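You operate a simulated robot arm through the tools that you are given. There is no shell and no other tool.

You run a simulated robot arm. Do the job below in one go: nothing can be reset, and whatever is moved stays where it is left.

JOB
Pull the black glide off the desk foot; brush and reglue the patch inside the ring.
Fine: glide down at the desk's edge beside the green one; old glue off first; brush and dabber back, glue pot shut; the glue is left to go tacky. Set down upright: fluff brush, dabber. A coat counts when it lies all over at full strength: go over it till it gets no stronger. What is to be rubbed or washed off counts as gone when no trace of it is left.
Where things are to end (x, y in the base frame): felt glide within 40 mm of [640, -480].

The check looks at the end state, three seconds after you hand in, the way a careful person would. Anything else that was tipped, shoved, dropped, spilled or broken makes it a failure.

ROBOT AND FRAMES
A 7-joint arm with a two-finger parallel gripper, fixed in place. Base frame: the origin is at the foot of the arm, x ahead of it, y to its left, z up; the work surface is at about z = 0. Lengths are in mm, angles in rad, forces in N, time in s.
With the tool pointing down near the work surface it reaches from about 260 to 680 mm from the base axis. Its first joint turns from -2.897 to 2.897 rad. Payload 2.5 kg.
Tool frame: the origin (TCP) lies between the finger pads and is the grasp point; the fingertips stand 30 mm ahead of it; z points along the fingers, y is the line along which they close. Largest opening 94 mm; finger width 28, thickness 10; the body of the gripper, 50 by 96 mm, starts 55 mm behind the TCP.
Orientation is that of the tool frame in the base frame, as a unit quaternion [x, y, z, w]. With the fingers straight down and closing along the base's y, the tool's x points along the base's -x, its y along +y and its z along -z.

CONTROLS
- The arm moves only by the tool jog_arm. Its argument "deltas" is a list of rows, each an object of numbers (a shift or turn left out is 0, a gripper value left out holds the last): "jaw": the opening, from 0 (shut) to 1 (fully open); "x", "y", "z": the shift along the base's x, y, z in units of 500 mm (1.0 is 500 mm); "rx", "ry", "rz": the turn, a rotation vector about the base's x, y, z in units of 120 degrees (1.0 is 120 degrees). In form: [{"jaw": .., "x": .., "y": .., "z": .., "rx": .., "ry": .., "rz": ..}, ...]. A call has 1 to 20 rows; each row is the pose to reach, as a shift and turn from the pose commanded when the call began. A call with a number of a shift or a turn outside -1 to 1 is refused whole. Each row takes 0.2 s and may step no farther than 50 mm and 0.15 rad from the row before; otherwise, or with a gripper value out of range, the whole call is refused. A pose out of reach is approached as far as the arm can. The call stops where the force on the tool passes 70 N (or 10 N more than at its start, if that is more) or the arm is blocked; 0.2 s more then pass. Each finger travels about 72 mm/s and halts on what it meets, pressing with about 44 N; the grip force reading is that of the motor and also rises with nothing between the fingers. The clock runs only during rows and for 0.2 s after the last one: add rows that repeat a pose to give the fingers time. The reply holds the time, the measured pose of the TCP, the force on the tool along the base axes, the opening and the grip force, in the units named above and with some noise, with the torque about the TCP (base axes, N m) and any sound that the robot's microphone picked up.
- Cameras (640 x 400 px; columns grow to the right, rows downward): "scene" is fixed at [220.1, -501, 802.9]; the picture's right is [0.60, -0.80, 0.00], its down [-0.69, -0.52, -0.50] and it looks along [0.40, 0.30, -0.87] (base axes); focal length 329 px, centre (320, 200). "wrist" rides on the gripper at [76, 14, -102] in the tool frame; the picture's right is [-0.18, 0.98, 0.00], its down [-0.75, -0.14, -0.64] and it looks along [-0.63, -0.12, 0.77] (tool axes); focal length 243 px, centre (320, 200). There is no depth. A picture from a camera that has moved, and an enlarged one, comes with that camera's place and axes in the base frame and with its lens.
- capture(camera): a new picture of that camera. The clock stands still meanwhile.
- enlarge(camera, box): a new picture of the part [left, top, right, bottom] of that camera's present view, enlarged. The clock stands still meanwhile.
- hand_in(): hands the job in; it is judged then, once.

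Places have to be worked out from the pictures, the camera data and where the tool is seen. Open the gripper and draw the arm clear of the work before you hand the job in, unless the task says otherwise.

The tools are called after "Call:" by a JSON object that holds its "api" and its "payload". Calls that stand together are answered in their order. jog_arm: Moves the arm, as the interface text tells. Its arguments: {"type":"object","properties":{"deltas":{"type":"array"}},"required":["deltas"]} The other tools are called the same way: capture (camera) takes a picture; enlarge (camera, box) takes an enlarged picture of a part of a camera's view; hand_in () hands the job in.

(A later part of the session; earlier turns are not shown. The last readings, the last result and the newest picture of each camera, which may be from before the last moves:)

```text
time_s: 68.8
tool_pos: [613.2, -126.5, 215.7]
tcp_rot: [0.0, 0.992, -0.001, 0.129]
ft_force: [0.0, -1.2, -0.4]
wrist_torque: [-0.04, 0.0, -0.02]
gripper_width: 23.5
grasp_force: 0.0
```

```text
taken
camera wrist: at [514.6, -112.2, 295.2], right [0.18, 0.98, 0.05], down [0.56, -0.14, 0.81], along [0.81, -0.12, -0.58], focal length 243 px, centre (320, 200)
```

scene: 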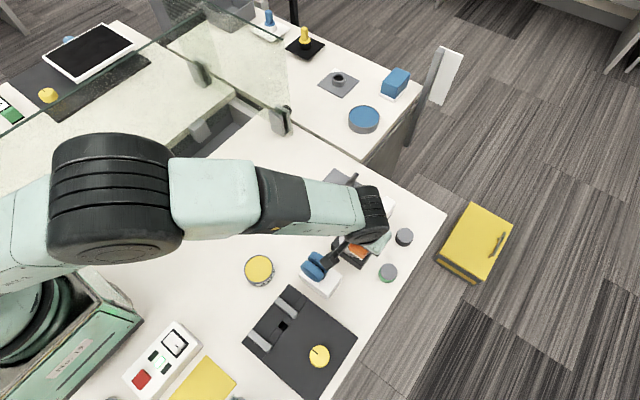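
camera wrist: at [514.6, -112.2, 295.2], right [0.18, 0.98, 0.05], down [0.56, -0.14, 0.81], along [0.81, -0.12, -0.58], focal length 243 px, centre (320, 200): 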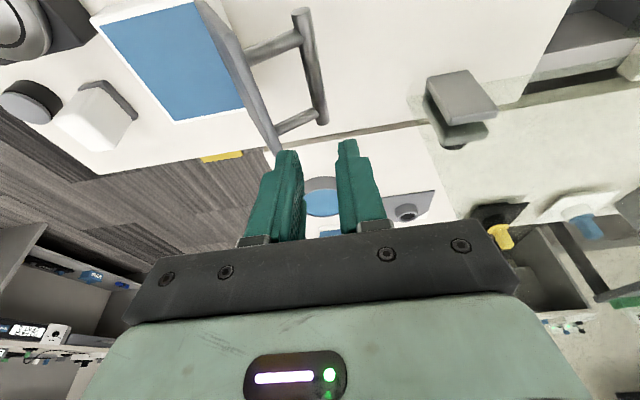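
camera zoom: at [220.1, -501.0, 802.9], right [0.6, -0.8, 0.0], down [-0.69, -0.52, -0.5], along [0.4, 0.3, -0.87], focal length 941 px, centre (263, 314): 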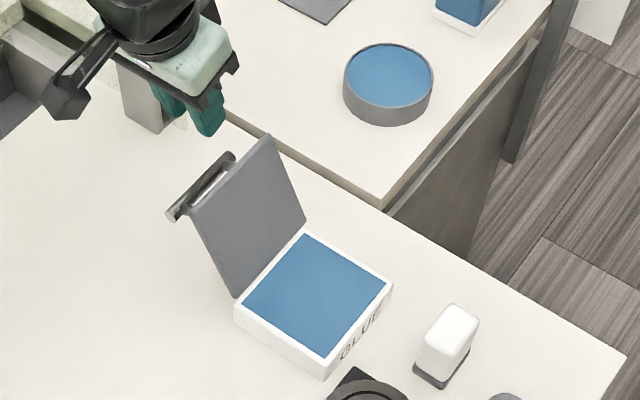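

Lid stays open. I go over to the dabber with 25° tilt and look at it from above.

Call:
{"api": "jog_arm", "payload": {"deltas": [{"jaw": 0.6, "x": 0.008, "y": -0.0885, "z": 0.0, "ry": -0.0139}, {"jaw": 0.6, "x": 0.016, "y": -0.177, "z": -0.01, "ry": -0.0278}, {"jaw": 0.6, "x": 0.024, "y": -0.2654, "z": -0.035, "ry": -0.0417}, {"jaw": 0.6, "x": 0.032, "y": -0.3539, "z": -0.065, "ry": -0.0556}, {"jaw": 0.6, "x": 0.04, "y": -0.4423, "z": -0.1, "ry": -0.0694}, {"jaw": 0.6, "x": 0.048, "y": -0.5308, "z": -0.1354, "ry": -0.0833}, {"jaw": 0.6, "x": 0.048, "y": -0.5308, "z": -0.1354, "ry": -0.0833}]}}

Call:
{"api": "capture", "payload": {"camera": "wrist"}}

Call:
{"api": "enlarge", "payload": {"camera": "wrist", "box": [240, 0, 400, 130]}}

```text
time_s: 70.4
tool_pos: [640.2, -391.1, 146.9]
tcp_rot: [0.001, 0.976, 0.0, 0.216]
ft_force: [0.5, 0.1, 0.3]
wrist_torque: [-0.02, 0.0, 0.02]
gripper_width: 56.4
grasp_force: 0.1
```

```text
taken
camera wrist: at [526.9, -377.3, 208.4], right [0.17, 0.98, 0.08], down [0.41, -0.14, 0.9], along [0.9, -0.12, -0.43], focal length 243 px, centre (320, 200)
```

wrist: 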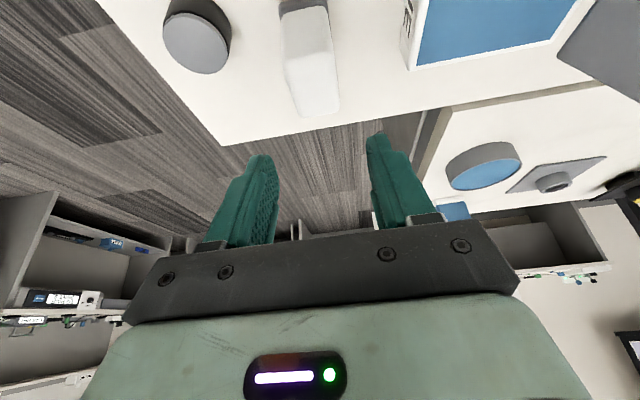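

```text
3.08 times, centred on (320, 65) of wrist
camera zoom: at [526.9, -377.3, 208.4], right [0.17, 0.98, 0.08], down [0.41, -0.14, 0.9], along [0.9, -0.12, -0.43], focal length 746 px, centre (320, 615)
```

zoom: 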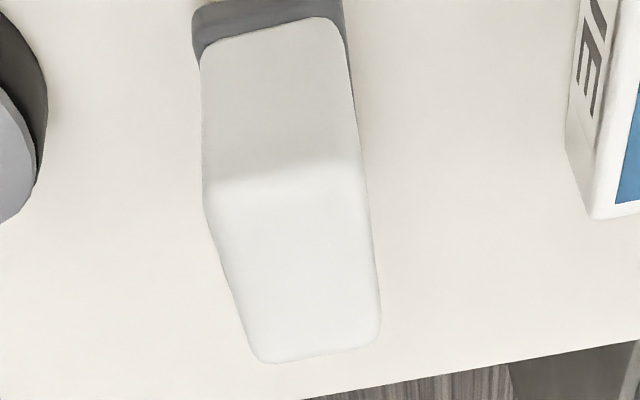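

Dabber centre ≈ (651, -391), top z≈65, body 31 mm wide. I descend around it with jaws at 56 mm and check before closing.

Call:
{"api": "jog_arm", "payload": {"deltas": [{"jaw": 0.6, "x": 0.01, "y": 0.0006, "z": -0.08}, {"jaw": 0.6, "x": 0.01, "y": 0.0006, "z": -0.15}, {"jaw": 0.6, "x": 0.01, "y": 0.0006, "z": -0.18}, {"jaw": 0.6, "x": 0.01, "y": 0.0006, "z": -0.2}, {"jaw": 0.6, "x": 0.01, "y": 0.0006, "z": -0.2}]}}

Call:
{"api": "capture", "payload": {"camera": "wrist"}}

Call:
{"api": "enlarge", "payload": {"camera": "scene", "box": [340, 160, 460, 280]}}

```text
time_s: 71.6
tool_pos: [643.6, -391.1, 47.1]
tcp_rot: [0.0, 0.977, 0.0, 0.215]
ft_force: [0.0, 0.4, 0.0]
wrist_torque: [0.03, 0.0, 0.04]
gripper_width: 56.2
grasp_force: 0.0
```

```text
taken
camera wrist: at [532.3, -377.5, 109.2], right [0.17, 0.98, 0.08], down [0.41, -0.14, 0.9], along [0.9, -0.12, -0.43], focal length 243 px, centre (320, 200)
```

wrist: 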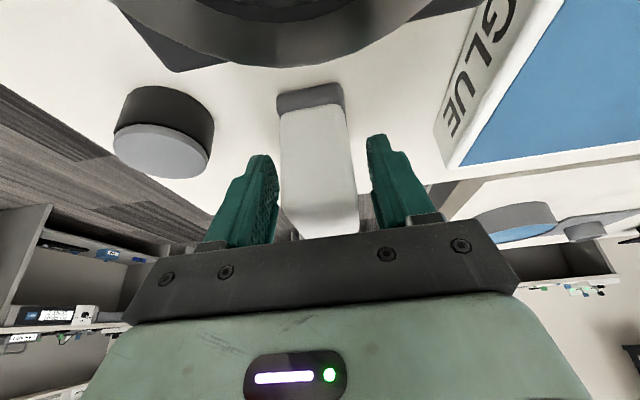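

```text
3.33 times, centred on (400, 220) of scene
camera zoom: at [220.1, -501.0, 802.9], right [0.6, -0.8, 0.0], down [-0.69, -0.52, -0.5], along [0.4, 0.3, -0.87], focal length 1097 px, centre (53, 133)
```

zoom: 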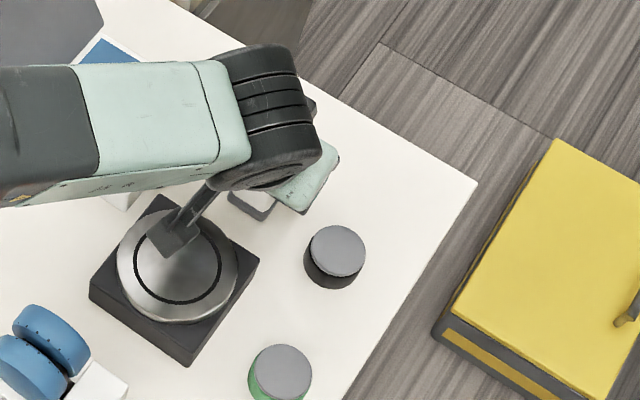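

The dabber is centred between the pads; I close on it and read the grip.

Call:
{"api": "jog_arm", "payload": {"deltas": [{"jaw": 0.45}, {"jaw": 0.3}, {"jaw": 0.1}, {"jaw": 0.0}, {"jaw": 0.0}]}}

Call:
{"api": "capture", "payload": {"camera": "wrist"}}

```text
time_s: 72.8
tool_pos: [644.8, -391.4, 48.7]
tcp_rot: [0.0, 0.977, 0.0, 0.215]
ft_force: [-0.6, 0.4, 0.6]
wrist_torque: [-0.01, -0.02, 0.0]
gripper_width: 37.3
grasp_force: 44.1
```

```text
taken
camera wrist: at [532.3, -377.5, 109.4], right [0.17, 0.98, 0.08], down [0.41, -0.14, 0.9], along [0.9, -0.12, -0.43], focal length 243 px, centre (320, 200)
```

wrist: 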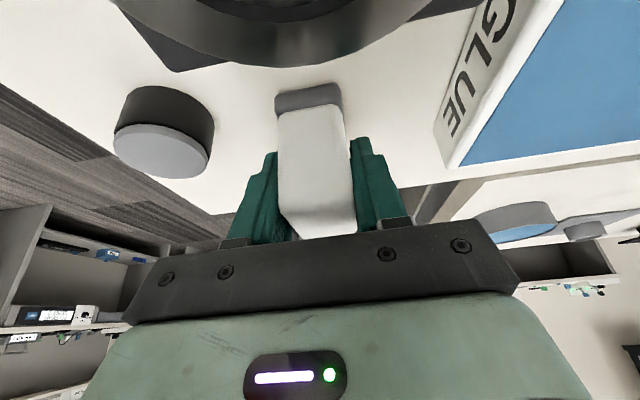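

Dabber gripped at 37 mm width. I lift it and carry it over the open glue pot.

Call:
{"api": "jog_arm", "payload": {"deltas": [{"jaw": 0.0, "z": 0.03}, {"jaw": 0.0, "z": 0.11}, {"jaw": 0.0, "z": 0.2}, {"jaw": 0.0, "x": -0.022, "y": 0.086, "z": 0.2}, {"jaw": 0.0, "x": -0.044, "y": 0.172, "z": 0.2}, {"jaw": 0.0, "x": -0.066, "y": 0.258, "z": 0.2}, {"jaw": 0.0, "x": -0.066, "y": 0.258, "z": 0.15}, {"jaw": 0.0, "x": -0.066, "y": 0.258, "z": 0.15}]}}

Call:
{"api": "capture", "payload": {"camera": "wrist"}}

Call:
{"api": "enlarge", "payload": {"camera": "scene", "box": [270, 110, 410, 240]}}

```text
time_s: 74.6
tool_pos: [611.7, -261.4, 123.1]
tcp_rot: [0.0, 0.977, -0.001, 0.214]
ft_force: [-0.8, -0.6, 0.0]
wrist_torque: [0.03, 0.0, 0.01]
gripper_width: 37.3
grasp_force: 44.5
```

```text
taken
camera wrist: at [499.5, -248.1, 184.3], right [0.17, 0.98, 0.08], down [0.41, -0.14, 0.9], along [0.9, -0.12, -0.43], focal length 243 px, centre (320, 200)
```

wrist: 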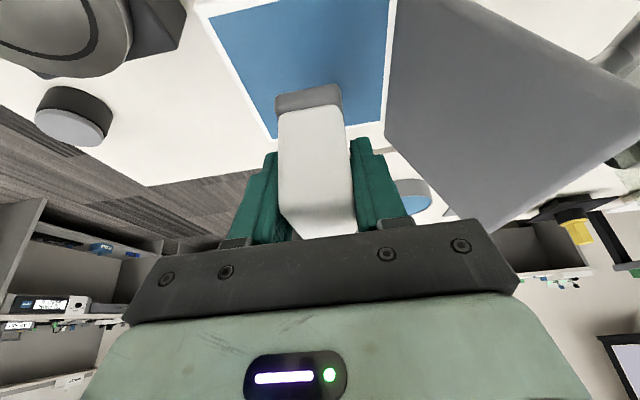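

```text
3.08 times, centred on (340, 175) of scene
camera zoom: at [220.1, -501.0, 802.9], right [0.6, -0.8, 0.0], down [-0.69, -0.52, -0.5], along [0.4, 0.3, -0.87], focal length 1013 px, centre (258, 277)
```

zoom: 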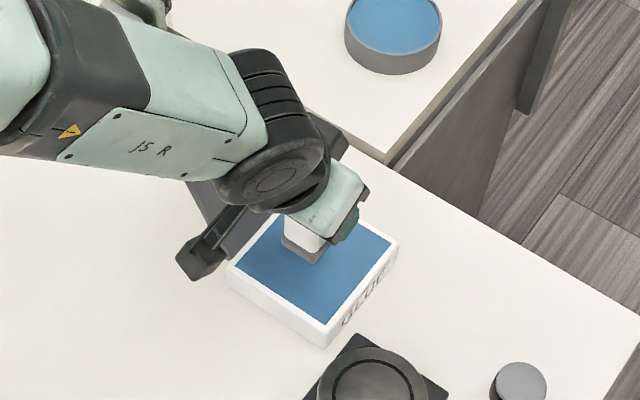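

Dabber is over the glue. I lower slowly until it touches the glue surface.

Call:
{"api": "jog_arm", "payload": {"deltas": [{"jaw": 0.0, "z": -0.03}, {"jaw": 0.0, "z": -0.05}, {"jaw": 0.0, "z": -0.056}, {"jaw": 0.0, "z": -0.06}, {"jaw": 0.0, "z": -0.064}, {"jaw": 0.0, "z": -0.064}]}}

Call:
{"api": "capture", "payload": {"camera": "wrist"}}

```text
time_s: 76.0
tool_pos: [610.6, -261.3, 91.3]
tcp_rot: [0.0, 0.977, 0.0, 0.215]
ft_force: [-0.4, 0.4, -1.3]
wrist_torque: [-0.01, -0.03, -0.02]
gripper_width: 37.4
grasp_force: 44.5
```

```text
taken
camera wrist: at [499.8, -248.2, 152.2], right [0.17, 0.98, 0.08], down [0.41, -0.14, 0.9], along [0.9, -0.12, -0.43], focal length 243 px, centre (320, 200)
```

wrist: 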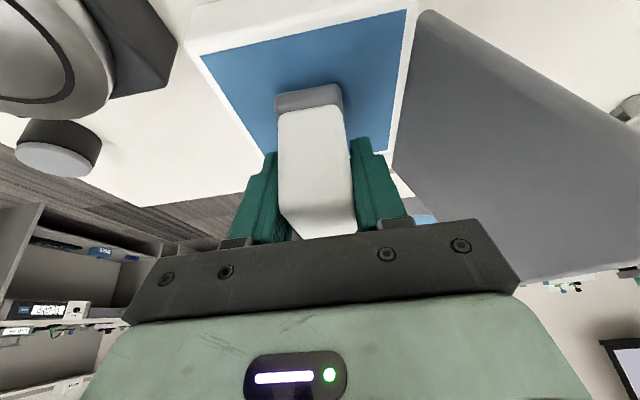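

No contact yet at pad height ≈43. I continue in 1 mm steps.

Call:
{"api": "jog_arm", "payload": {"deltas": [{"jaw": 0.0, "z": -0.003}, {"jaw": 0.0, "z": -0.006}, {"jaw": 0.0, "z": -0.008}, {"jaw": 0.0, "z": -0.008}]}}

```text
time_s: 77.0
tool_pos: [611.1, -261.4, 88.4]
tcp_rot: [0.0, 0.977, 0.001, 0.215]
ft_force: [0.3, 0.7, -0.9]
wrist_torque: [-0.01, 0.0, -0.03]
gripper_width: 37.2
grasp_force: 44.2
```

Still free; lowering a few more millimetres.

Call:
{"api": "jog_arm", "payload": {"deltas": [{"jaw": 0.0, "z": -0.002}, {"jaw": 0.0, "z": -0.004}, {"jaw": 0.0, "z": -0.006}, {"jaw": 0.0, "z": -0.006}]}}

Call:
{"api": "enlarge", "payload": {"camera": "wrist", "box": [180, 0, 440, 180]}}

Call:
{"api": "enlarge", "payload": {"camera": "scene", "box": [300, 150, 390, 230]}}

```text
time_s: 78.0
tool_pos: [612.1, -260.9, 84.5]
tcp_rot: [0.0, 0.976, 0.0, 0.216]
ft_force: [0.9, 0.3, -0.2]
wrist_torque: [0.02, 0.01, -0.01]
gripper_width: 37.3
grasp_force: 44.1
```

```text
2.22 times, centred on (310, 90) of wrist
camera zoom: at [499.6, -247.9, 145.5], right [0.17, 0.98, 0.08], down [0.41, -0.14, 0.9], along [0.9, -0.12, -0.43], focal length 539 px, centre (342, 444)
```

zoom: 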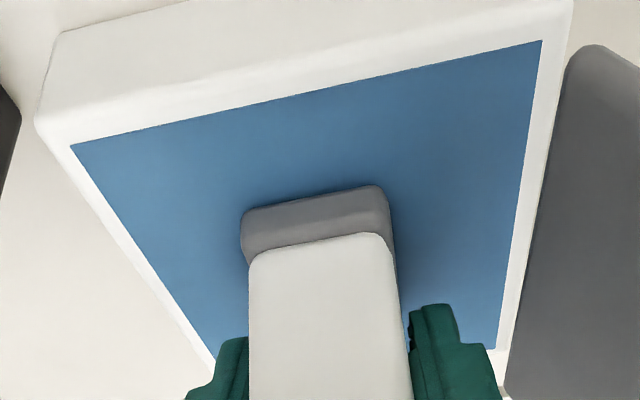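

```text
5.00 times, centred on (345, 190) of scene
camera zoom: at [220.1, -501.0, 802.9], right [0.6, -0.8, 0.0], down [-0.69, -0.52, -0.5], along [0.4, 0.3, -0.87], focal length 1646 px, centre (195, 250)
```

zoom: 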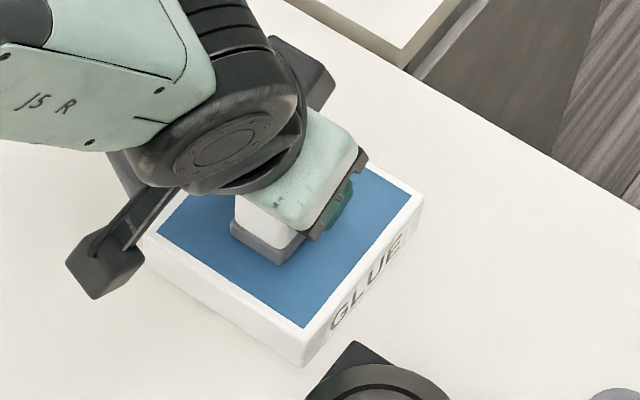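

The pad is just above the glue surface. I keep lowering in 1 mm steps.

Call:
{"api": "jog_arm", "payload": {"deltas": [{"jaw": 0.0, "z": -0.002}, {"jaw": 0.0, "z": -0.004}, {"jaw": 0.0, "z": -0.006}, {"jaw": 0.0, "z": -0.006}]}}

```text
time_s: 79.0
tool_pos: [612.6, -262.2, 82.9]
tcp_rot: [0.0, 0.976, 0.001, 0.216]
ft_force: [-1.6, 1.2, 6.7]
wrist_torque: [0.01, 0.16, 0.01]
gripper_width: 37.2
grasp_force: 43.8
```

Contact with the glue (6.7 N). I hold a moment, press slightly, then lift and look.

Call:
{"api": "jog_arm", "payload": {"deltas": [{"jaw": 0.0, "z": -0.001}, {"jaw": 0.0, "z": -0.001}, {"jaw": 0.0, "z": 0.0}, {"jaw": 0.0, "z": 0.02}, {"jaw": 0.0, "z": 0.08}, {"jaw": 0.0, "z": 0.13}, {"jaw": 0.0, "z": 0.13}]}}

Call:
{"api": "enlarge", "payload": {"camera": "wrist", "box": [180, 0, 440, 180]}}

Call:
{"api": "enlarge", "payload": {"camera": "scene", "box": [300, 150, 390, 230]}}

```text
time_s: 80.6
tool_pos: [612.2, -260.1, 145.8]
tcp_rot: [0.0, 0.976, 0.0, 0.216]
ft_force: [0.7, -0.2, 0.3]
wrist_torque: [-0.03, 0.0, 0.0]
gripper_width: 37.2
grasp_force: 43.9
```

```text
2.22 times, centred on (310, 90) of wrist
camera zoom: at [499.3, -247.6, 207.5], right [0.17, 0.98, 0.08], down [0.41, -0.14, 0.9], along [0.89, -0.12, -0.43], focal length 539 px, centre (342, 444)
```

zoom: 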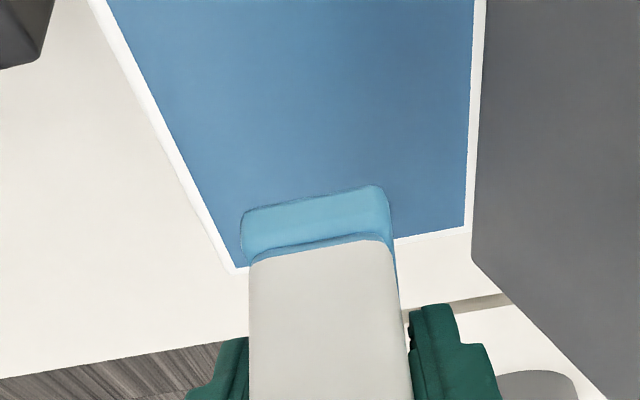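

```text
5.00 times, centred on (345, 190) of scene
camera zoom: at [220.1, -501.0, 802.9], right [0.6, -0.8, 0.0], down [-0.69, -0.52, -0.5], along [0.4, 0.3, -0.87], focal length 1646 px, centre (195, 250)
```

zoom: 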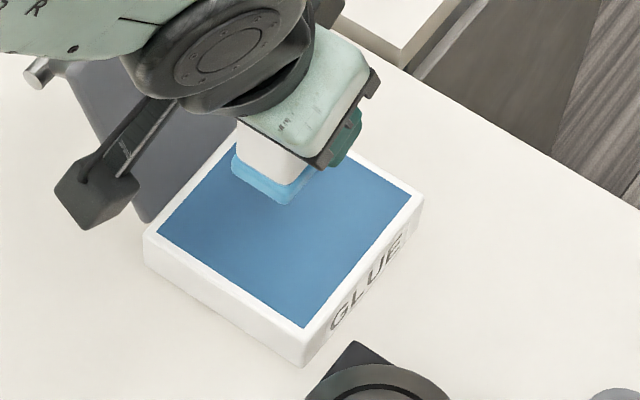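

The pad is loaded with blue glue. I carry it over the foot and lower to just above the disc.

Call:
{"api": "jog_arm", "payload": {"deltas": [{"jaw": 0.0, "x": -0.0423, "y": -0.0597}, {"jaw": 0.0, "x": -0.0845, "y": -0.1193}, {"jaw": 0.0, "x": -0.1268, "y": -0.179}, {"jaw": 0.0, "x": -0.169, "y": -0.2386}, {"jaw": 0.0, "x": -0.169, "y": -0.2386, "z": -0.06}, {"jaw": 0.0, "x": -0.169, "y": -0.2386, "z": -0.08}, {"jaw": 0.0, "x": -0.169, "y": -0.2386, "z": -0.08}]}}

Call:
{"api": "capture", "payload": {"camera": "wrist"}}

Call:
{"api": "enlarge", "payload": {"camera": "scene", "box": [310, 190, 400, 280]}}

```text
time_s: 82.2
tool_pos: [526.4, -380.2, 105.0]
tcp_rot: [-0.001, 0.976, 0.0, 0.216]
ft_force: [-0.4, 0.0, -0.3]
wrist_torque: [0.0, 0.02, 0.0]
gripper_width: 37.3
grasp_force: 44.2
```

```text
taken
camera wrist: at [414.3, -366.6, 167.1], right [0.17, 0.98, 0.08], down [0.41, -0.14, 0.9], along [0.9, -0.12, -0.43], focal length 243 px, centre (320, 200)
```

wrist: 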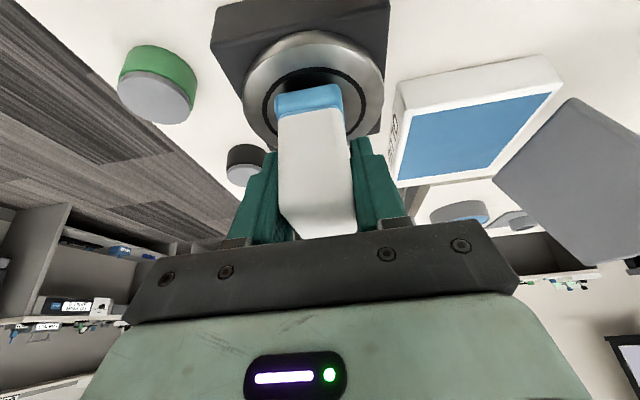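

```text
4.44 times, centred on (355, 235) of scene
camera zoom: at [220.1, -501.0, 802.9], right [0.6, -0.8, 0.0], down [-0.69, -0.52, -0.5], along [0.4, 0.3, -0.87], focal length 1463 px, centre (164, 44)
```

zoom: 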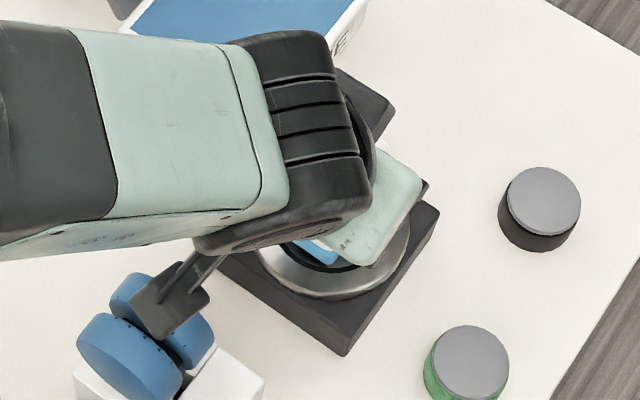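

Pad is above the ring's middle, camera clears the wheels. I lower to contact.

Call:
{"api": "jog_arm", "payload": {"deltas": [{"jaw": 0.0, "z": -0.008}, {"jaw": 0.0, "z": -0.012}, {"jaw": 0.0, "z": -0.014}, {"jaw": 0.0, "z": -0.016}, {"jaw": 0.0, "z": -0.016}]}}

```text
time_s: 83.4
tool_pos: [527.0, -380.3, 99.1]
tcp_rot: [0.0, 0.976, 0.0, 0.216]
ft_force: [-0.3, 0.1, -0.3]
wrist_torque: [-0.02, 0.0, -0.01]
gripper_width: 37.4
grasp_force: 44.4
```

No contact yet; a bit lower.

Call:
{"api": "jog_arm", "payload": {"deltas": [{"jaw": 0.0, "z": -0.002}, {"jaw": 0.0, "z": -0.003}, {"jaw": 0.0, "z": -0.004}, {"jaw": 0.0, "z": -0.004}]}}

```text
time_s: 84.4
tool_pos: [528.4, -381.2, 97.4]
tcp_rot: [0.0, 0.976, -0.001, 0.217]
ft_force: [-5.7, 2.3, 21.7]
wrist_torque: [0.11, 0.36, 0.01]
gripper_width: 37.1
grasp_force: 43.5
```

Contact (22 N). I lift off a little to see the imprint.

Call:
{"api": "jog_arm", "payload": {"deltas": [{"jaw": 0.0, "z": 0.001}, {"jaw": 0.0, "z": 0.03}, {"jaw": 0.0, "z": 0.1}, {"jaw": 0.0, "z": 0.16}, {"jaw": 0.0, "z": 0.16}]}}

Call:
{"api": "capture", "payload": {"camera": "wrist"}}

Call:
{"api": "enlarge", "payload": {"camera": "wrist", "box": [220, 0, 400, 110]}}

```text
time_s: 85.6
tool_pos: [526.4, -381.0, 176.6]
tcp_rot: [0.0, 0.977, 0.001, 0.215]
ft_force: [-0.3, 0.1, -1.3]
wrist_torque: [-0.03, -0.01, 0.01]
gripper_width: 37.3
grasp_force: 43.6
```

```text
taken
camera wrist: at [414.8, -367.6, 237.9], right [0.17, 0.98, 0.08], down [0.41, -0.14, 0.9], along [0.89, -0.12, -0.43], focal length 243 px, centre (320, 200)
```

wrist: 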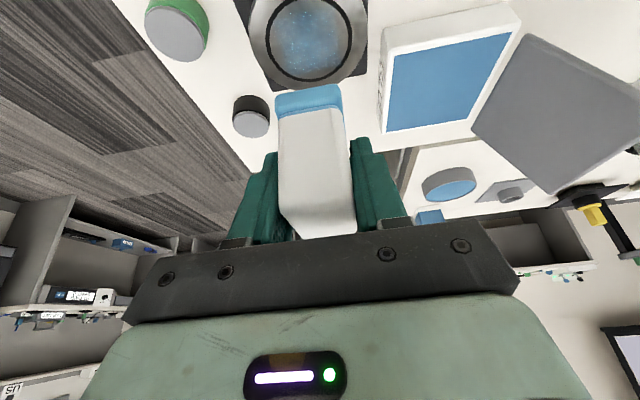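

```text
3.56 times, centred on (310, 55) of wrist
camera zoom: at [414.8, -367.6, 237.9], right [0.17, 0.98, 0.08], down [0.41, -0.14, 0.9], along [0.89, -0.12, -0.43], focal length 863 px, centre (356, 716)
```

zoom: 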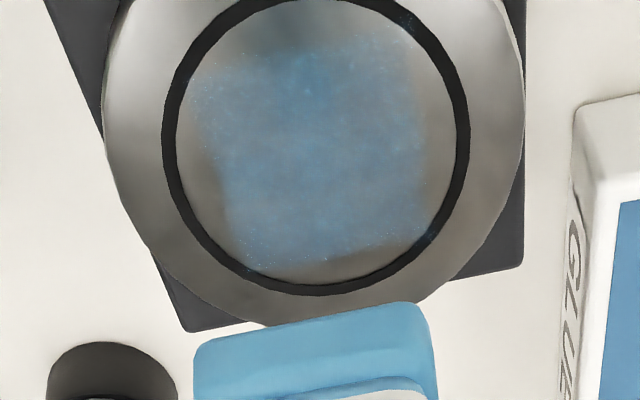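

A faint imprint lies inside the ring. I go down again and work the pad around over the whole patch with light pressure to build up the coat evenly.

Call:
{"api": "jog_arm", "payload": {"deltas": [{"jaw": 0.0, "x": -0.004, "z": -0.08}, {"jaw": 0.0, "x": -0.004, "z": -0.14}, {"jaw": 0.0, "x": -0.004, "z": -0.156}, {"jaw": 0.0, "x": -0.004, "z": -0.159}, {"jaw": 0.0, "x": -0.012, "y": -0.008, "z": -0.159}, {"jaw": 0.0, "x": -0.02, "y": -0.018, "z": -0.159}, {"jaw": 0.0, "x": -0.004, "y": -0.018, "z": -0.159}, {"jaw": 0.0, "x": 0.012, "y": -0.018, "z": -0.159}, {"jaw": 0.0, "x": 0.012, "y": 0.0, "z": -0.159}, {"jaw": 0.0, "x": -0.004, "y": 0.0, "z": -0.159}, {"jaw": 0.0, "x": -0.02, "y": 0.0, "z": -0.159}, {"jaw": 0.0, "x": -0.02, "y": 0.018, "z": -0.159}, {"jaw": 0.0, "x": -0.004, "y": 0.018, "z": -0.159}, {"jaw": 0.0, "x": 0.012, "y": 0.018, "z": -0.159}, {"jaw": 0.0, "x": 0.004, "y": 0.008, "z": -0.159}, {"jaw": 0.0, "x": -0.004, "y": 0.0, "z": -0.159}, {"jaw": 0.0, "x": -0.004, "y": 0.0, "z": -0.159}]}}

```text
time_s: 89.2
tool_pos: [525.6, -381.3, 97.8]
tcp_rot: [0.0, 0.976, 0.0, 0.217]
ft_force: [5.8, 4.7, 20.6]
wrist_torque: [0.16, -0.27, 0.02]
gripper_width: 37.4
grasp_force: 43.9
```

Force about 21 N at the end of the pass. I lift and look at the coat.

Call:
{"api": "jog_arm", "payload": {"deltas": [{"jaw": 0.0, "z": 0.03}, {"jaw": 0.0, "z": 0.1}, {"jaw": 0.0, "z": 0.16}, {"jaw": 0.0, "z": 0.16}]}}

Call:
{"api": "enlarge", "payload": {"camera": "wrist", "box": [220, 0, 400, 110]}}

```text
time_s: 90.2
tool_pos: [523.6, -379.9, 177.3]
tcp_rot: [0.0, 0.977, 0.001, 0.215]
ft_force: [1.3, 0.0, 0.0]
wrist_torque: [-0.02, -0.04, -0.01]
gripper_width: 37.2
grasp_force: 44.5
```

```text
3.56 times, centred on (310, 55) of wrist
camera zoom: at [412.4, -366.5, 238.4], right [0.17, 0.98, 0.08], down [0.41, -0.14, 0.9], along [0.89, -0.12, -0.43], focal length 863 px, centre (356, 716)
```

zoom: 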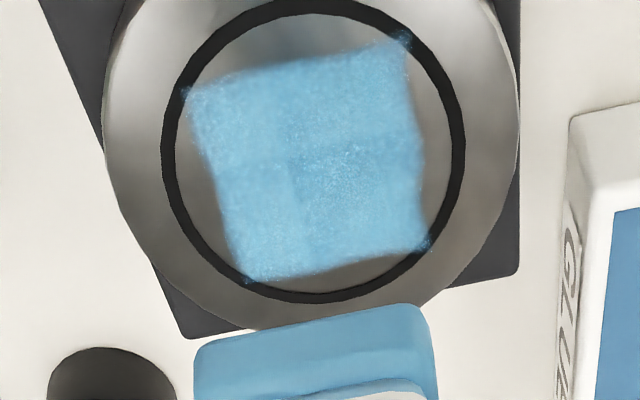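

The coated area is a square inscribed in the ring, now fairly blue with a few lighter zones. I do another pass with smaller offsets and look again.

Call:
{"api": "jog_arm", "payload": {"deltas": [{"jaw": 0.0, "z": -0.08}, {"jaw": 0.0, "z": -0.14}, {"jaw": 0.0, "z": -0.157}, {"jaw": 0.0, "z": -0.1605}, {"jaw": 0.0, "x": 0.008, "y": 0.014, "z": -0.1605}, {"jaw": 0.0, "x": -0.008, "y": 0.014, "z": -0.1605}, {"jaw": 0.0, "x": 0.008, "y": 0.014, "z": -0.1605}, {"jaw": 0.0, "x": 0.008, "y": 0.0, "z": -0.1605}, {"jaw": 0.0, "x": -0.008, "y": 0.0, "z": -0.1605}, {"jaw": 0.0, "x": 0.008, "y": 0.0, "z": -0.1605}, {"jaw": 0.0, "x": 0.008, "y": -0.014, "z": -0.1605}, {"jaw": 0.0, "x": -0.008, "y": -0.014, "z": -0.1605}, {"jaw": 0.0, "x": 0.008, "y": -0.014, "z": -0.1605}, {"jaw": 0.0, "x": 0.0, "y": 0.0, "z": -0.1605}, {"jaw": 0.0, "x": 0.0, "y": 0.0, "z": -0.13}, {"jaw": 0.0, "x": 0.0, "y": 0.0, "z": -0.06}, {"jaw": 0.0, "z": 0.0}, {"jaw": 0.0, "z": 0.0}]}}

Call:
{"api": "enlarge", "payload": {"camera": "wrist", "box": [220, 0, 400, 110]}}

```text
time_s: 94.0
tool_pos: [525.5, -381.3, 178.1]
tcp_rot: [0.0, 0.977, 0.001, 0.215]
ft_force: [0.2, -1.4, -0.6]
wrist_torque: [0.01, 0.03, -0.01]
gripper_width: 37.3
grasp_force: 43.4
```

```text
3.56 times, centred on (310, 55) of wrist
camera zoom: at [412.8, -367.0, 238.9], right [0.17, 0.98, 0.08], down [0.41, -0.14, 0.9], along [0.9, -0.12, -0.43], focal length 863 px, centre (356, 716)
```

zoom: 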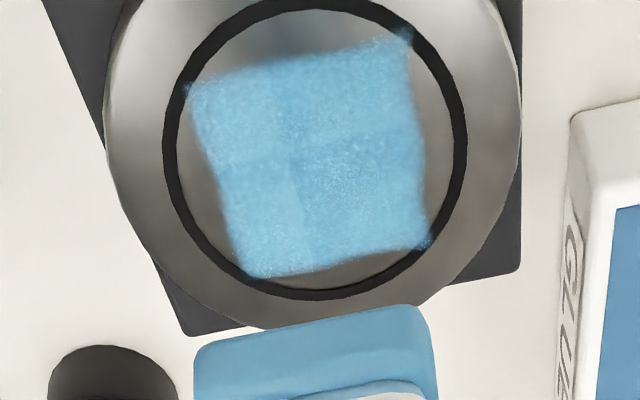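

Stronger now. I re-dip the dabber in the glue and return above the patch.

Call:
{"api": "jog_arm", "payload": {"deltas": [{"jaw": 0.0, "x": 0.0433, "y": 0.0597}, {"jaw": 0.0, "x": 0.0865, "y": 0.1193}, {"jaw": 0.0, "x": 0.1298, "y": 0.179}, {"jaw": 0.0, "x": 0.173, "y": 0.2386}, {"jaw": 0.0, "x": 0.173, "y": 0.2386, "z": -0.08}, {"jaw": 0.0, "x": 0.173, "y": 0.2386, "z": -0.15}, {"jaw": 0.0, "x": 0.173, "y": 0.2386, "z": -0.18}, {"jaw": 0.0, "x": 0.173, "y": 0.2386, "z": -0.189}, {"jaw": 0.0, "x": 0.173, "y": 0.2386, "z": -0.1915}, {"jaw": 0.0, "x": 0.173, "y": 0.2386, "z": -0.1915}, {"jaw": 0.0, "x": 0.173, "y": 0.2386, "z": -0.15}, {"jaw": 0.0, "x": 0.173, "y": 0.2386, "z": -0.07}, {"jaw": 0.0, "x": 0.173, "y": 0.2386}, {"jaw": 0.0, "x": 0.1298, "y": 0.179}, {"jaw": 0.0, "x": 0.0865, "y": 0.1193}, {"jaw": 0.0, "x": 0.0433, "y": 0.0597}, {"jaw": 0.0, "x": 0.0, "y": 0.0}, {"jaw": 0.0, "x": 0.0, "y": 0.0}]}}

Call:
{"api": "enlarge", "payload": {"camera": "wrist", "box": [220, 0, 400, 110]}}

```text
time_s: 97.8
tool_pos: [524.4, -381.5, 178.1]
tcp_rot: [0.0, 0.976, 0.0, 0.216]
ft_force: [0.0, 0.0, -0.3]
wrist_torque: [-0.03, -0.01, 0.01]
gripper_width: 37.3
grasp_force: 44.0
```

```text
3.56 times, centred on (310, 55) of wrist
camera zoom: at [412.3, -367.3, 238.5], right [0.17, 0.98, 0.08], down [0.41, -0.14, 0.9], along [0.9, -0.12, -0.43], focal length 863 px, centre (356, 716)
```

zoom: 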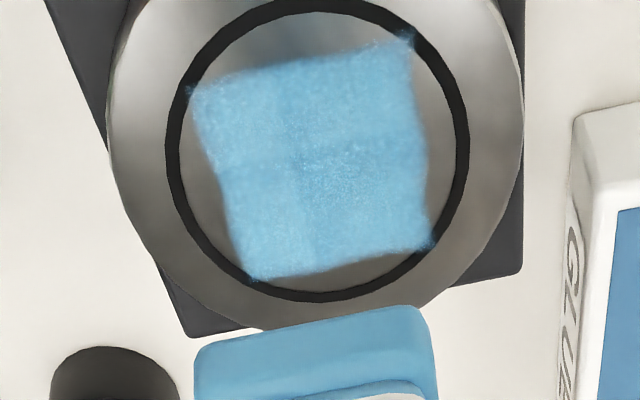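

Now a second full pass with the freshly loaded pad, with broader overlap.

Call:
{"api": "jog_arm", "payload": {"deltas": [{"jaw": 0.0, "z": -0.08}, {"jaw": 0.0, "z": -0.14}, {"jaw": 0.0, "z": -0.157}, {"jaw": 0.0, "z": -0.1605}, {"jaw": 0.0, "x": -0.012, "y": -0.014, "z": -0.1605}, {"jaw": 0.0, "x": 0.012, "y": -0.014, "z": -0.1605}, {"jaw": 0.0, "x": 0.012, "y": 0.0, "z": -0.1605}, {"jaw": 0.0, "x": -0.012, "y": 0.0, "z": -0.1605}, {"jaw": 0.0, "x": -0.012, "y": 0.014, "z": -0.1605}, {"jaw": 0.0, "x": 0.012, "y": 0.014, "z": -0.1605}, {"jaw": 0.0, "x": 0.012, "y": -0.014, "z": -0.1605}, {"jaw": 0.0, "x": 0.0, "y": -0.014, "z": -0.1605}, {"jaw": 0.0, "x": 0.0, "y": 0.014, "z": -0.1605}, {"jaw": 0.0, "x": -0.012, "y": 0.014, "z": -0.1605}, {"jaw": 0.0, "x": -0.012, "y": -0.014, "z": -0.1605}, {"jaw": 0.0, "x": 0.0, "y": 0.0, "z": -0.1605}, {"jaw": 0.0, "z": -0.13}, {"jaw": 0.0, "z": -0.06}, {"jaw": 0.0, "z": 0.0}, {"jaw": 0.0, "z": 0.0}]}}

Call:
{"api": "enlarge", "payload": {"camera": "wrist", "box": [220, 0, 400, 110]}}

```text
time_s: 102.0
tool_pos: [524.6, -380.3, 177.2]
tcp_rot: [0.001, 0.976, 0.0, 0.216]
ft_force: [-0.1, 1.0, -1.0]
wrist_torque: [0.02, 0.01, 0.03]
gripper_width: 37.4
grasp_force: 43.7
```

```text
3.56 times, centred on (310, 55) of wrist
camera zoom: at [412.3, -367.0, 238.5], right [0.17, 0.98, 0.08], down [0.41, -0.14, 0.9], along [0.89, -0.12, -0.43], focal length 863 px, centre (356, 716)
```

zoom: 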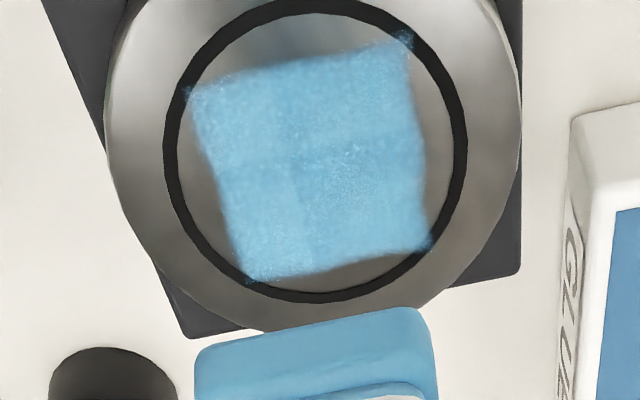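

The coat looks the same as before this pass, i.e. about saturated. I move the dabber towards its home and check the patch from the scene camera.

Call:
{"api": "jog_arm", "payload": {"deltas": [{"jaw": 0.0, "x": 0.08, "y": -0.006}, {"jaw": 0.0, "x": 0.16, "y": -0.012, "z": -0.01}, {"jaw": 0.0, "x": 0.239, "y": -0.0194, "z": -0.03}, {"jaw": 0.0, "x": 0.239, "y": -0.0194, "z": -0.03}]}}

Call:
{"api": "enlarge", "payload": {"camera": "scene", "box": [340, 220, 380, 252]}}

Call:
{"api": "capture", "payload": {"camera": "scene"}}

```text
time_s: 103.0
tool_pos: [644.6, -388.8, 161.2]
tcp_rot: [0.0, 0.977, 0.001, 0.215]
ft_force: [0.3, -0.8, 0.0]
wrist_torque: [-0.01, 0.01, -0.01]
gripper_width: 37.3
grasp_force: 44.1
```

```text
12.50 times, centred on (360, 236) of scene
camera zoom: at [220.1, -501.0, 802.9], right [0.6, -0.8, 0.0], down [-0.69, -0.52, -0.5], along [0.4, 0.3, -0.87], focal length 4115 px, centre (-180, -250)
```

zoom: 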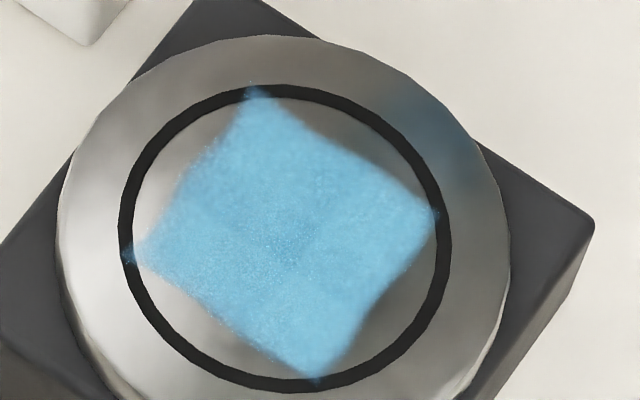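

```text
taken
```

scene: 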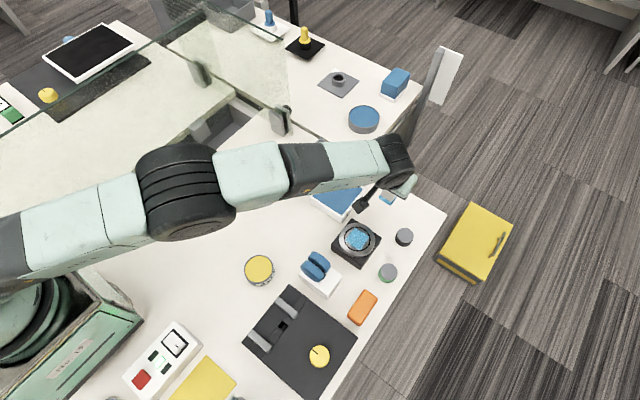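

Coat lies over the whole square; a faint seam shows in the middle. I do one more pass to see whether it still gains strength.

Call:
{"api": "jog_arm", "payload": {"deltas": [{"jaw": 0.0, "x": -0.08, "y": 0.006, "z": 0.02}, {"jaw": 0.0, "x": -0.16, "y": 0.012, "z": 0.02}, {"jaw": 0.0, "x": -0.239, "y": 0.0194, "z": -0.0}, {"jaw": 0.0, "x": -0.239, "y": 0.0194, "z": -0.09}, {"jaw": 0.0, "x": -0.239, "y": 0.0194, "z": -0.126}, {"jaw": 0.0, "x": -0.239, "y": 0.0194, "z": -0.1305}, {"jaw": 0.0, "x": -0.223, "y": 0.0434, "z": -0.1305}, {"jaw": 0.0, "x": -0.255, "y": 0.0434, "z": -0.1305}, {"jaw": 0.0, "x": -0.255, "y": 0.0274, "z": -0.1305}, {"jaw": 0.0, "x": -0.223, "y": 0.0274, "z": -0.1305}, {"jaw": 0.0, "x": -0.223, "y": 0.0114, "z": -0.1305}, {"jaw": 0.0, "x": -0.255, "y": 0.0114, "z": -0.1305}, {"jaw": 0.0, "x": -0.255, "y": -0.0046, "z": -0.1305}, {"jaw": 0.0, "x": -0.223, "y": -0.0046, "z": -0.1305}, {"jaw": 0.0, "x": -0.239, "y": 0.0194, "z": -0.1305}, {"jaw": 0.0, "x": -0.247, "y": 0.0194, "z": -0.1305}, {"jaw": 0.0, "x": -0.239, "y": 0.0194, "z": -0.1305}, {"jaw": 0.0, "x": -0.239, "y": 0.0194, "z": -0.1}, {"jaw": 0.0, "x": -0.239, "y": 0.0194, "z": -0.03}, {"jaw": 0.0, "x": -0.239, "y": 0.0194, "z": 0.02}]}}

Call:
{"api": "enlarge", "payload": {"camera": "wrist", "box": [220, 0, 400, 110]}}

```text
time_s: 107.2
tool_pos: [525.7, -380.9, 170.7]
tcp_rot: [-0.001, 0.977, 0.001, 0.215]
ft_force: [0.9, 0.1, 0.6]
wrist_torque: [-0.02, 0.0, -0.01]
gripper_width: 37.3
grasp_force: 44.1
```

```text
3.56 times, centred on (310, 55) of wrist
camera zoom: at [413.0, -367.1, 232.3], right [0.17, 0.98, 0.08], down [0.41, -0.14, 0.9], along [0.89, -0.12, -0.43], focal length 863 px, centre (356, 716)
```

zoom: 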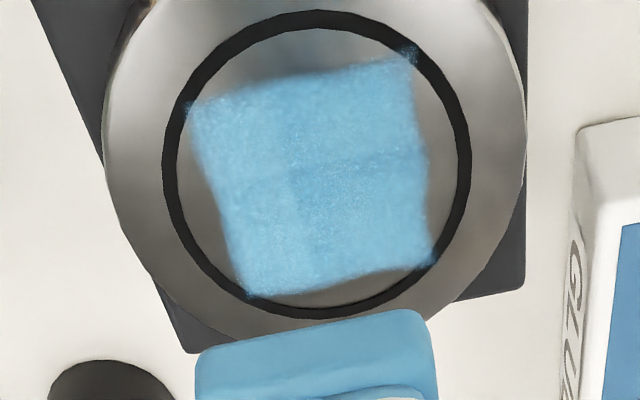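

Visibly unchanged. I go back over the dabber's home for the same scene view to compare.

Call:
{"api": "jog_arm", "payload": {"deltas": [{"jaw": 0.0, "x": 0.08, "y": -0.006}, {"jaw": 0.0, "x": 0.16, "y": -0.012}, {"jaw": 0.0, "x": 0.239, "y": -0.0194, "z": -0.02}, {"jaw": 0.0, "x": 0.239, "y": -0.0194, "z": -0.02}]}}

Call:
{"api": "enlarge", "payload": {"camera": "scene", "box": [340, 220, 380, 252]}}

```text
time_s: 108.2
tool_pos: [645.5, -391.3, 162.1]
tcp_rot: [0.0, 0.976, 0.0, 0.216]
ft_force: [-0.1, -0.4, -0.2]
wrist_torque: [0.04, 0.01, -0.02]
gripper_width: 37.2
grasp_force: 44.3
```

```text
12.50 times, centred on (360, 236) of scene
camera zoom: at [220.1, -501.0, 802.9], right [0.6, -0.8, 0.0], down [-0.69, -0.52, -0.5], along [0.4, 0.3, -0.87], focal length 4115 px, centre (-180, -250)
```

zoom: 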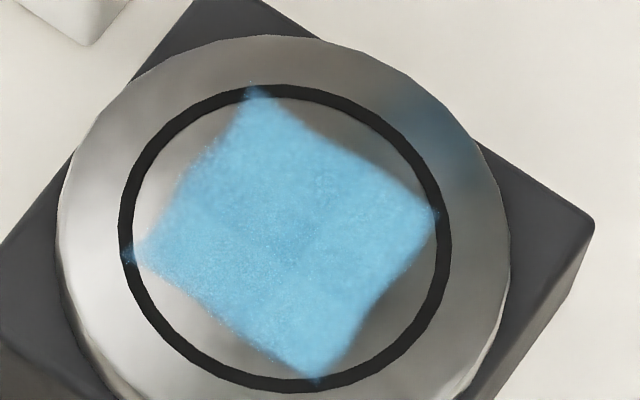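

It is a touch denser than before, so I re-dip and give it another pass to be sure it is at full strength.

Call:
{"api": "jog_arm", "payload": {"deltas": [{"jaw": 0.0, "x": -0.022, "y": 0.086, "z": 0.02}, {"jaw": 0.0, "x": -0.044, "y": 0.172, "z": 0.02}, {"jaw": 0.0, "x": -0.066, "y": 0.258, "z": 0.0}, {"jaw": 0.0, "x": -0.066, "y": 0.258, "z": -0.08}, {"jaw": 0.0, "x": -0.066, "y": 0.258, "z": -0.145}, {"jaw": 0.0, "x": -0.066, "y": 0.258, "z": -0.157}, {"jaw": 0.0, "x": -0.066, "y": 0.258, "z": -0.1615}, {"jaw": 0.0, "x": -0.066, "y": 0.258, "z": -0.1615}, {"jaw": 0.0, "x": -0.066, "y": 0.258, "z": -0.13}, {"jaw": 0.0, "x": -0.066, "y": 0.258, "z": -0.05}, {"jaw": 0.0, "x": -0.066, "y": 0.258, "z": 0.03}, {"jaw": 0.0, "x": -0.109, "y": 0.198, "z": 0.03}, {"jaw": 0.0, "x": -0.152, "y": 0.139, "z": 0.03}, {"jaw": 0.0, "x": -0.196, "y": 0.079, "z": 0.03}, {"jaw": 0.0, "x": -0.239, "y": 0.0194, "z": 0.03}, {"jaw": 0.0, "x": -0.239, "y": 0.0194, "z": 0.03}]}}

```text
time_s: 111.6
tool_pos: [522.7, -380.8, 177.7]
tcp_rot: [0.0, 0.976, 0.0, 0.216]
ft_force: [-0.3, -0.3, -0.3]
wrist_torque: [0.02, -0.01, 0.03]
gripper_width: 37.2
grasp_force: 44.0
```

Loaded again above the patch. Another thorough pass over the whole square.

Call:
{"api": "jog_arm", "payload": {"deltas": [{"jaw": 0.0, "z": -0.09}, {"jaw": 0.0, "z": -0.15}, {"jaw": 0.0, "z": -0.1605}, {"jaw": 0.0, "x": 0.008, "y": 0.02, "z": -0.1605}, {"jaw": 0.0, "x": -0.012, "y": 0.02, "z": -0.1605}, {"jaw": 0.0, "x": -0.012, "y": 0.01, "z": -0.1605}, {"jaw": 0.0, "x": 0.012, "y": 0.01, "z": -0.1605}, {"jaw": 0.0, "x": 0.012, "y": 0.0, "z": -0.1605}, {"jaw": 0.0, "x": -0.012, "y": 0.0, "z": -0.1605}, {"jaw": 0.0, "x": -0.012, "y": -0.01, "z": -0.1605}, {"jaw": 0.0, "x": 0.012, "y": -0.01, "z": -0.1605}, {"jaw": 0.0, "x": 0.012, "y": -0.02, "z": -0.1605}, {"jaw": 0.0, "x": -0.012, "y": -0.02, "z": -0.1605}, {"jaw": 0.0, "x": 0.0, "y": 0.0, "z": -0.1605}, {"jaw": 0.0, "x": 0.0, "y": 0.016, "z": -0.1605}, {"jaw": 0.0, "x": 0.0, "y": -0.016, "z": -0.1605}, {"jaw": 0.0, "x": 0.0, "y": 0.0, "z": -0.1605}, {"jaw": 0.0, "z": -0.13}, {"jaw": 0.0, "z": -0.06}, {"jaw": 0.0, "z": 0.0}]}}

Call:
{"api": "jog_arm", "payload": {"deltas": [{"jaw": 0.0, "x": 0.08, "y": -0.006}, {"jaw": 0.0, "x": 0.16, "y": -0.012}, {"jaw": 0.0, "x": 0.239, "y": -0.0194, "z": -0.03}, {"jaw": 0.0, "x": 0.239, "y": -0.0194, "z": -0.03}]}}

Call:
{"api": "enlarge", "payload": {"camera": "scene", "box": [340, 220, 380, 252]}}

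```text
time_s: 115.8
tool_pos: [524.6, -380.3, 178.2]
tcp_rot: [-0.001, 0.977, 0.001, 0.215]
ft_force: [-0.7, 0.7, 0.0]
wrist_torque: [0.0, 0.02, -0.02]
gripper_width: 37.3
grasp_force: 44.2
```

```text
time_s: 116.8
tool_pos: [644.9, -389.8, 161.5]
tcp_rot: [0.0, 0.977, 0.0, 0.215]
ft_force: [1.0, 0.7, -0.7]
wrist_torque: [0.0, -0.01, 0.0]
gripper_width: 37.3
grasp_force: 43.9
```

```text
12.50 times, centred on (360, 236) of scene
camera zoom: at [220.1, -501.0, 802.9], right [0.6, -0.8, 0.0], down [-0.69, -0.52, -0.5], along [0.4, 0.3, -0.87], focal length 4115 px, centre (-180, -250)
```

zoom: 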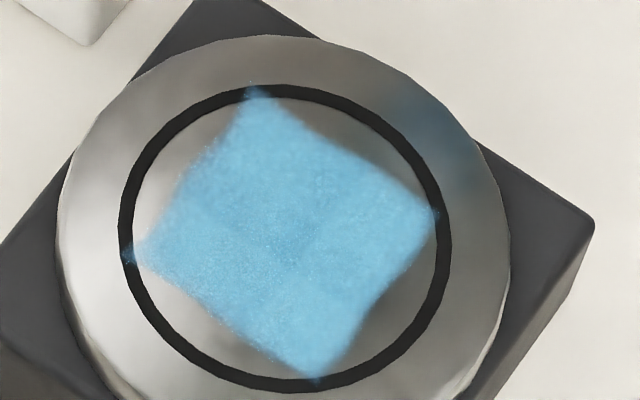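

The coat no longer changes: it is at full strength. Now I return the dabber: lower over its original place.

Call:
{"api": "jog_arm", "payload": {"deltas": [{"jaw": 0.0, "z": -0.08}, {"jaw": 0.0, "z": -0.16}, {"jaw": 0.0, "z": -0.2}, {"jaw": 0.0, "z": -0.215}, {"jaw": 0.0, "z": -0.221}, {"jaw": 0.0, "z": -0.221}]}}

Call:
{"api": "capture", "payload": {"camera": "wrist"}}

```text
time_s: 118.2
tool_pos: [644.7, -390.1, 50.5]
tcp_rot: [0.0, 0.977, 0.0, 0.215]
ft_force: [0.0, 0.1, -0.8]
wrist_torque: [0.0, -0.01, 0.02]
gripper_width: 37.2
grasp_force: 43.5
```

```text
taken
camera wrist: at [533.1, -376.9, 112.4], right [0.17, 0.98, 0.08], down [0.41, -0.14, 0.9], along [0.9, -0.12, -0.43], focal length 243 px, centre (320, 200)
```

wrist: 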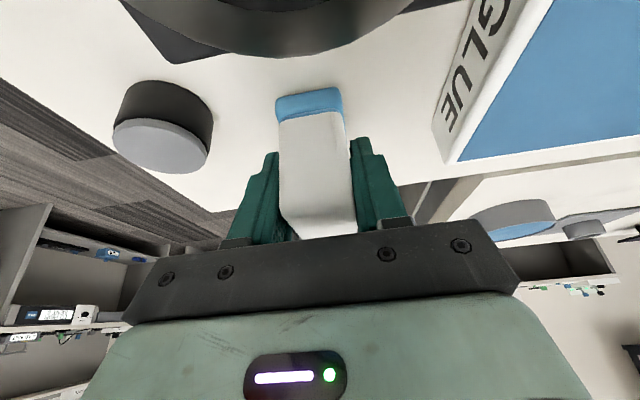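

About 3 mm above the desk; I lower in small steps to contact.

Call:
{"api": "jog_arm", "payload": {"deltas": [{"jaw": 0.0, "z": -0.003}, {"jaw": 0.0, "z": -0.005}, {"jaw": 0.0, "z": -0.006}, {"jaw": 0.0, "z": -0.006}]}}

```text
time_s: 119.2
tool_pos: [644.7, -391.5, 48.7]
tcp_rot: [0.0, 0.976, -0.001, 0.216]
ft_force: [-0.3, -0.4, -0.6]
wrist_torque: [-0.02, -0.02, 0.02]
gripper_width: 37.3
grasp_force: 44.2
```

Not touching yet; half-millimetre steps further.

Call:
{"api": "jog_arm", "payload": {"deltas": [{"jaw": 0.0, "z": -0.001}, {"jaw": 0.0, "z": -0.002}, {"jaw": 0.0, "z": -0.003}, {"jaw": 0.0, "z": -0.003}]}}

```text
time_s: 120.2
tool_pos: [644.7, -389.9, 47.2]
tcp_rot: [0.0, 0.976, 0.0, 0.217]
ft_force: [-1.5, -1.2, 5.6]
wrist_torque: [-0.01, 0.07, 0.01]
gripper_width: 37.2
grasp_force: 44.1
```

Contact (5.6 N). I release the dabber and lift away.

Call:
{"api": "jog_arm", "payload": {"deltas": [{"jaw": 0.45}, {"jaw": 0.55}, {"jaw": 0.6}, {"jaw": 0.6, "z": 0.03}, {"jaw": 0.6, "z": 0.1}, {"jaw": 0.6, "z": 0.18}, {"jaw": 0.6, "z": 0.26}, {"jaw": 0.6, "z": 0.26}]}}

Call:
{"api": "capture", "payload": {"camera": "wrist"}}

Call:
{"api": "enlarge", "payload": {"camera": "scene", "box": [330, 160, 450, 280]}}

```text
time_s: 122.0
tool_pos: [643.8, -390.7, 176.7]
tcp_rot: [0.0, 0.976, 0.0, 0.217]
ft_force: [0.1, 0.5, 0.0]
wrist_torque: [0.02, 0.02, -0.01]
gripper_width: 56.5
grasp_force: 0.1
```

```text
taken
camera wrist: at [532.9, -376.9, 238.4], right [0.17, 0.98, 0.08], down [0.41, -0.14, 0.9], along [0.89, -0.12, -0.43], focal length 243 px, centre (320, 200)
```

wrist: 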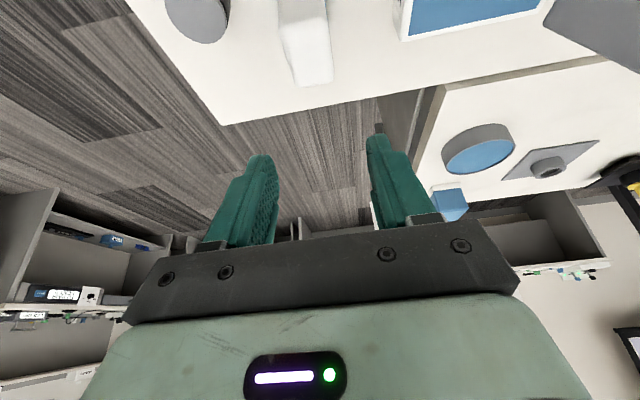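

```text
3.33 times, centred on (390, 220) of scene
camera zoom: at [220.1, -501.0, 802.9], right [0.6, -0.8, 0.0], down [-0.69, -0.52, -0.5], along [0.4, 0.3, -0.87], focal length 1097 px, centre (87, 133)
```

zoom: 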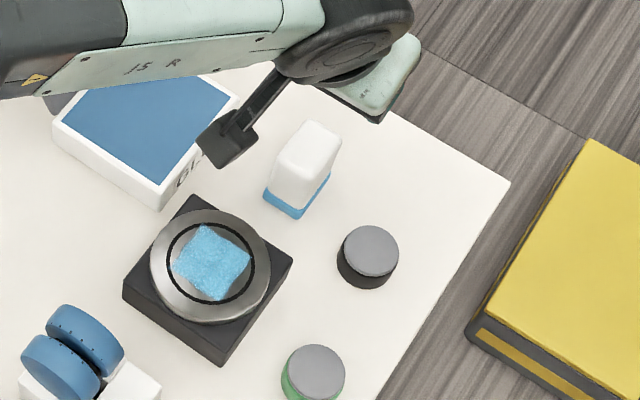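

Dabber is back, upright. Next I return above the lid's handle to shut the pot and check where the bar is.

Call:
{"api": "jog_arm", "payload": {"deltas": [{"jaw": 0.4, "x": -0.01, "y": 0.08, "z": 0.05, "ry": 0.0139}, {"jaw": 0.25, "x": -0.02, "y": 0.17, "z": 0.0784, "ry": 0.0278}, {"jaw": 0.25, "x": -0.03, "y": 0.265, "z": 0.0784, "ry": 0.0417}, {"jaw": 0.25, "x": -0.04, "y": 0.36, "z": 0.0784, "ry": 0.0556}, {"jaw": 0.25, "x": -0.05, "y": 0.45, "z": 0.0784, "ry": 0.0694}, {"jaw": 0.25, "x": -0.058, "y": 0.5302, "z": 0.0784, "ry": 0.0833}, {"jaw": 0.25, "x": -0.058, "y": 0.5302, "z": 0.0784, "ry": 0.0833}]}}

Call:
{"api": "capture", "payload": {"camera": "wrist"}}

Call:
{"api": "enlarge", "payload": {"camera": "scene", "box": [270, 90, 410, 230]}}

Call:
{"api": "enlarge", "payload": {"camera": "scene", "box": [325, 190, 425, 265]}}

```text
time_s: 123.6
tool_pos: [614.7, -124.8, 216.5]
tcp_rot: [-0.001, 0.992, 0.0, 0.129]
ft_force: [-0.5, -0.1, -0.5]
wrist_torque: [-0.03, -0.01, 0.04]
gripper_width: 23.7
grasp_force: 0.1
```

```text
taken
camera wrist: at [516.3, -110.7, 296.3], right [0.18, 0.98, 0.05], down [0.56, -0.14, 0.81], along [0.81, -0.12, -0.58], focal length 243 px, centre (320, 200)
```

wrist: 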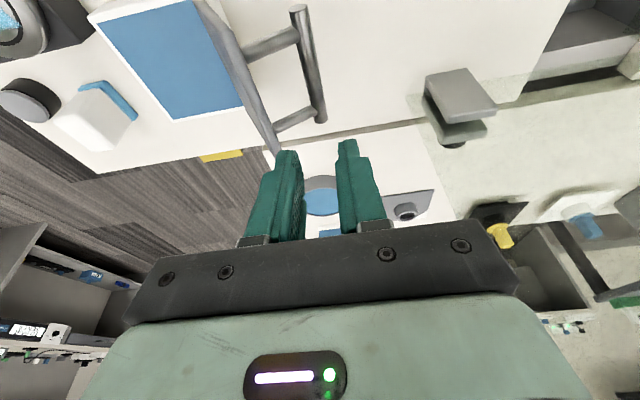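

```text
2.86 times, centred on (340, 160) of scene
camera zoom: at [220.1, -501.0, 802.9], right [0.6, -0.8, 0.0], down [-0.69, -0.52, -0.5], along [0.4, 0.3, -0.87], focal length 941 px, centre (263, 314)
```

zoom: 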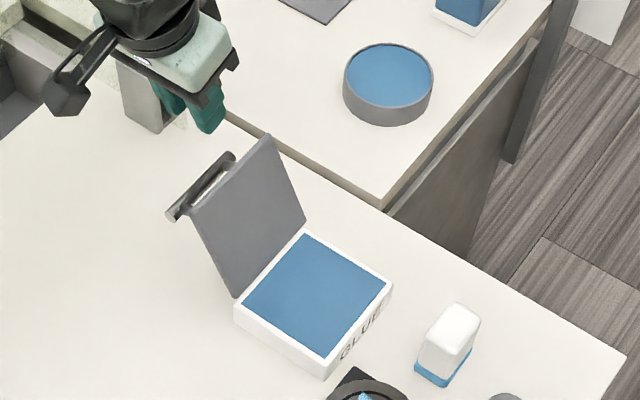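

```text
5.33 times, centred on (375, 228) of scene
camera zoom: at [220.1, -501.0, 802.9], right [0.6, -0.8, 0.0], down [-0.69, -0.52, -0.5], along [0.4, 0.3, -0.87], focal length 1756 px, centre (27, 53)
```

zoom: 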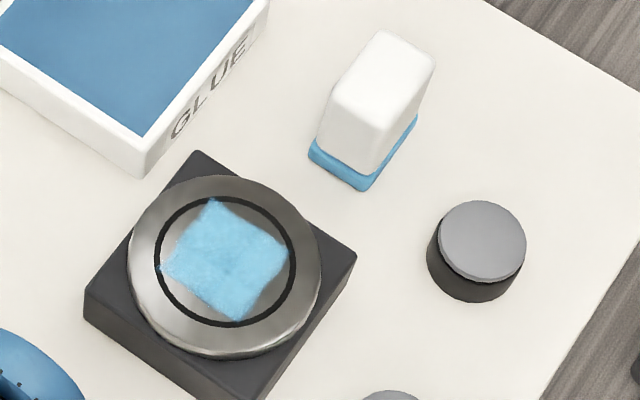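

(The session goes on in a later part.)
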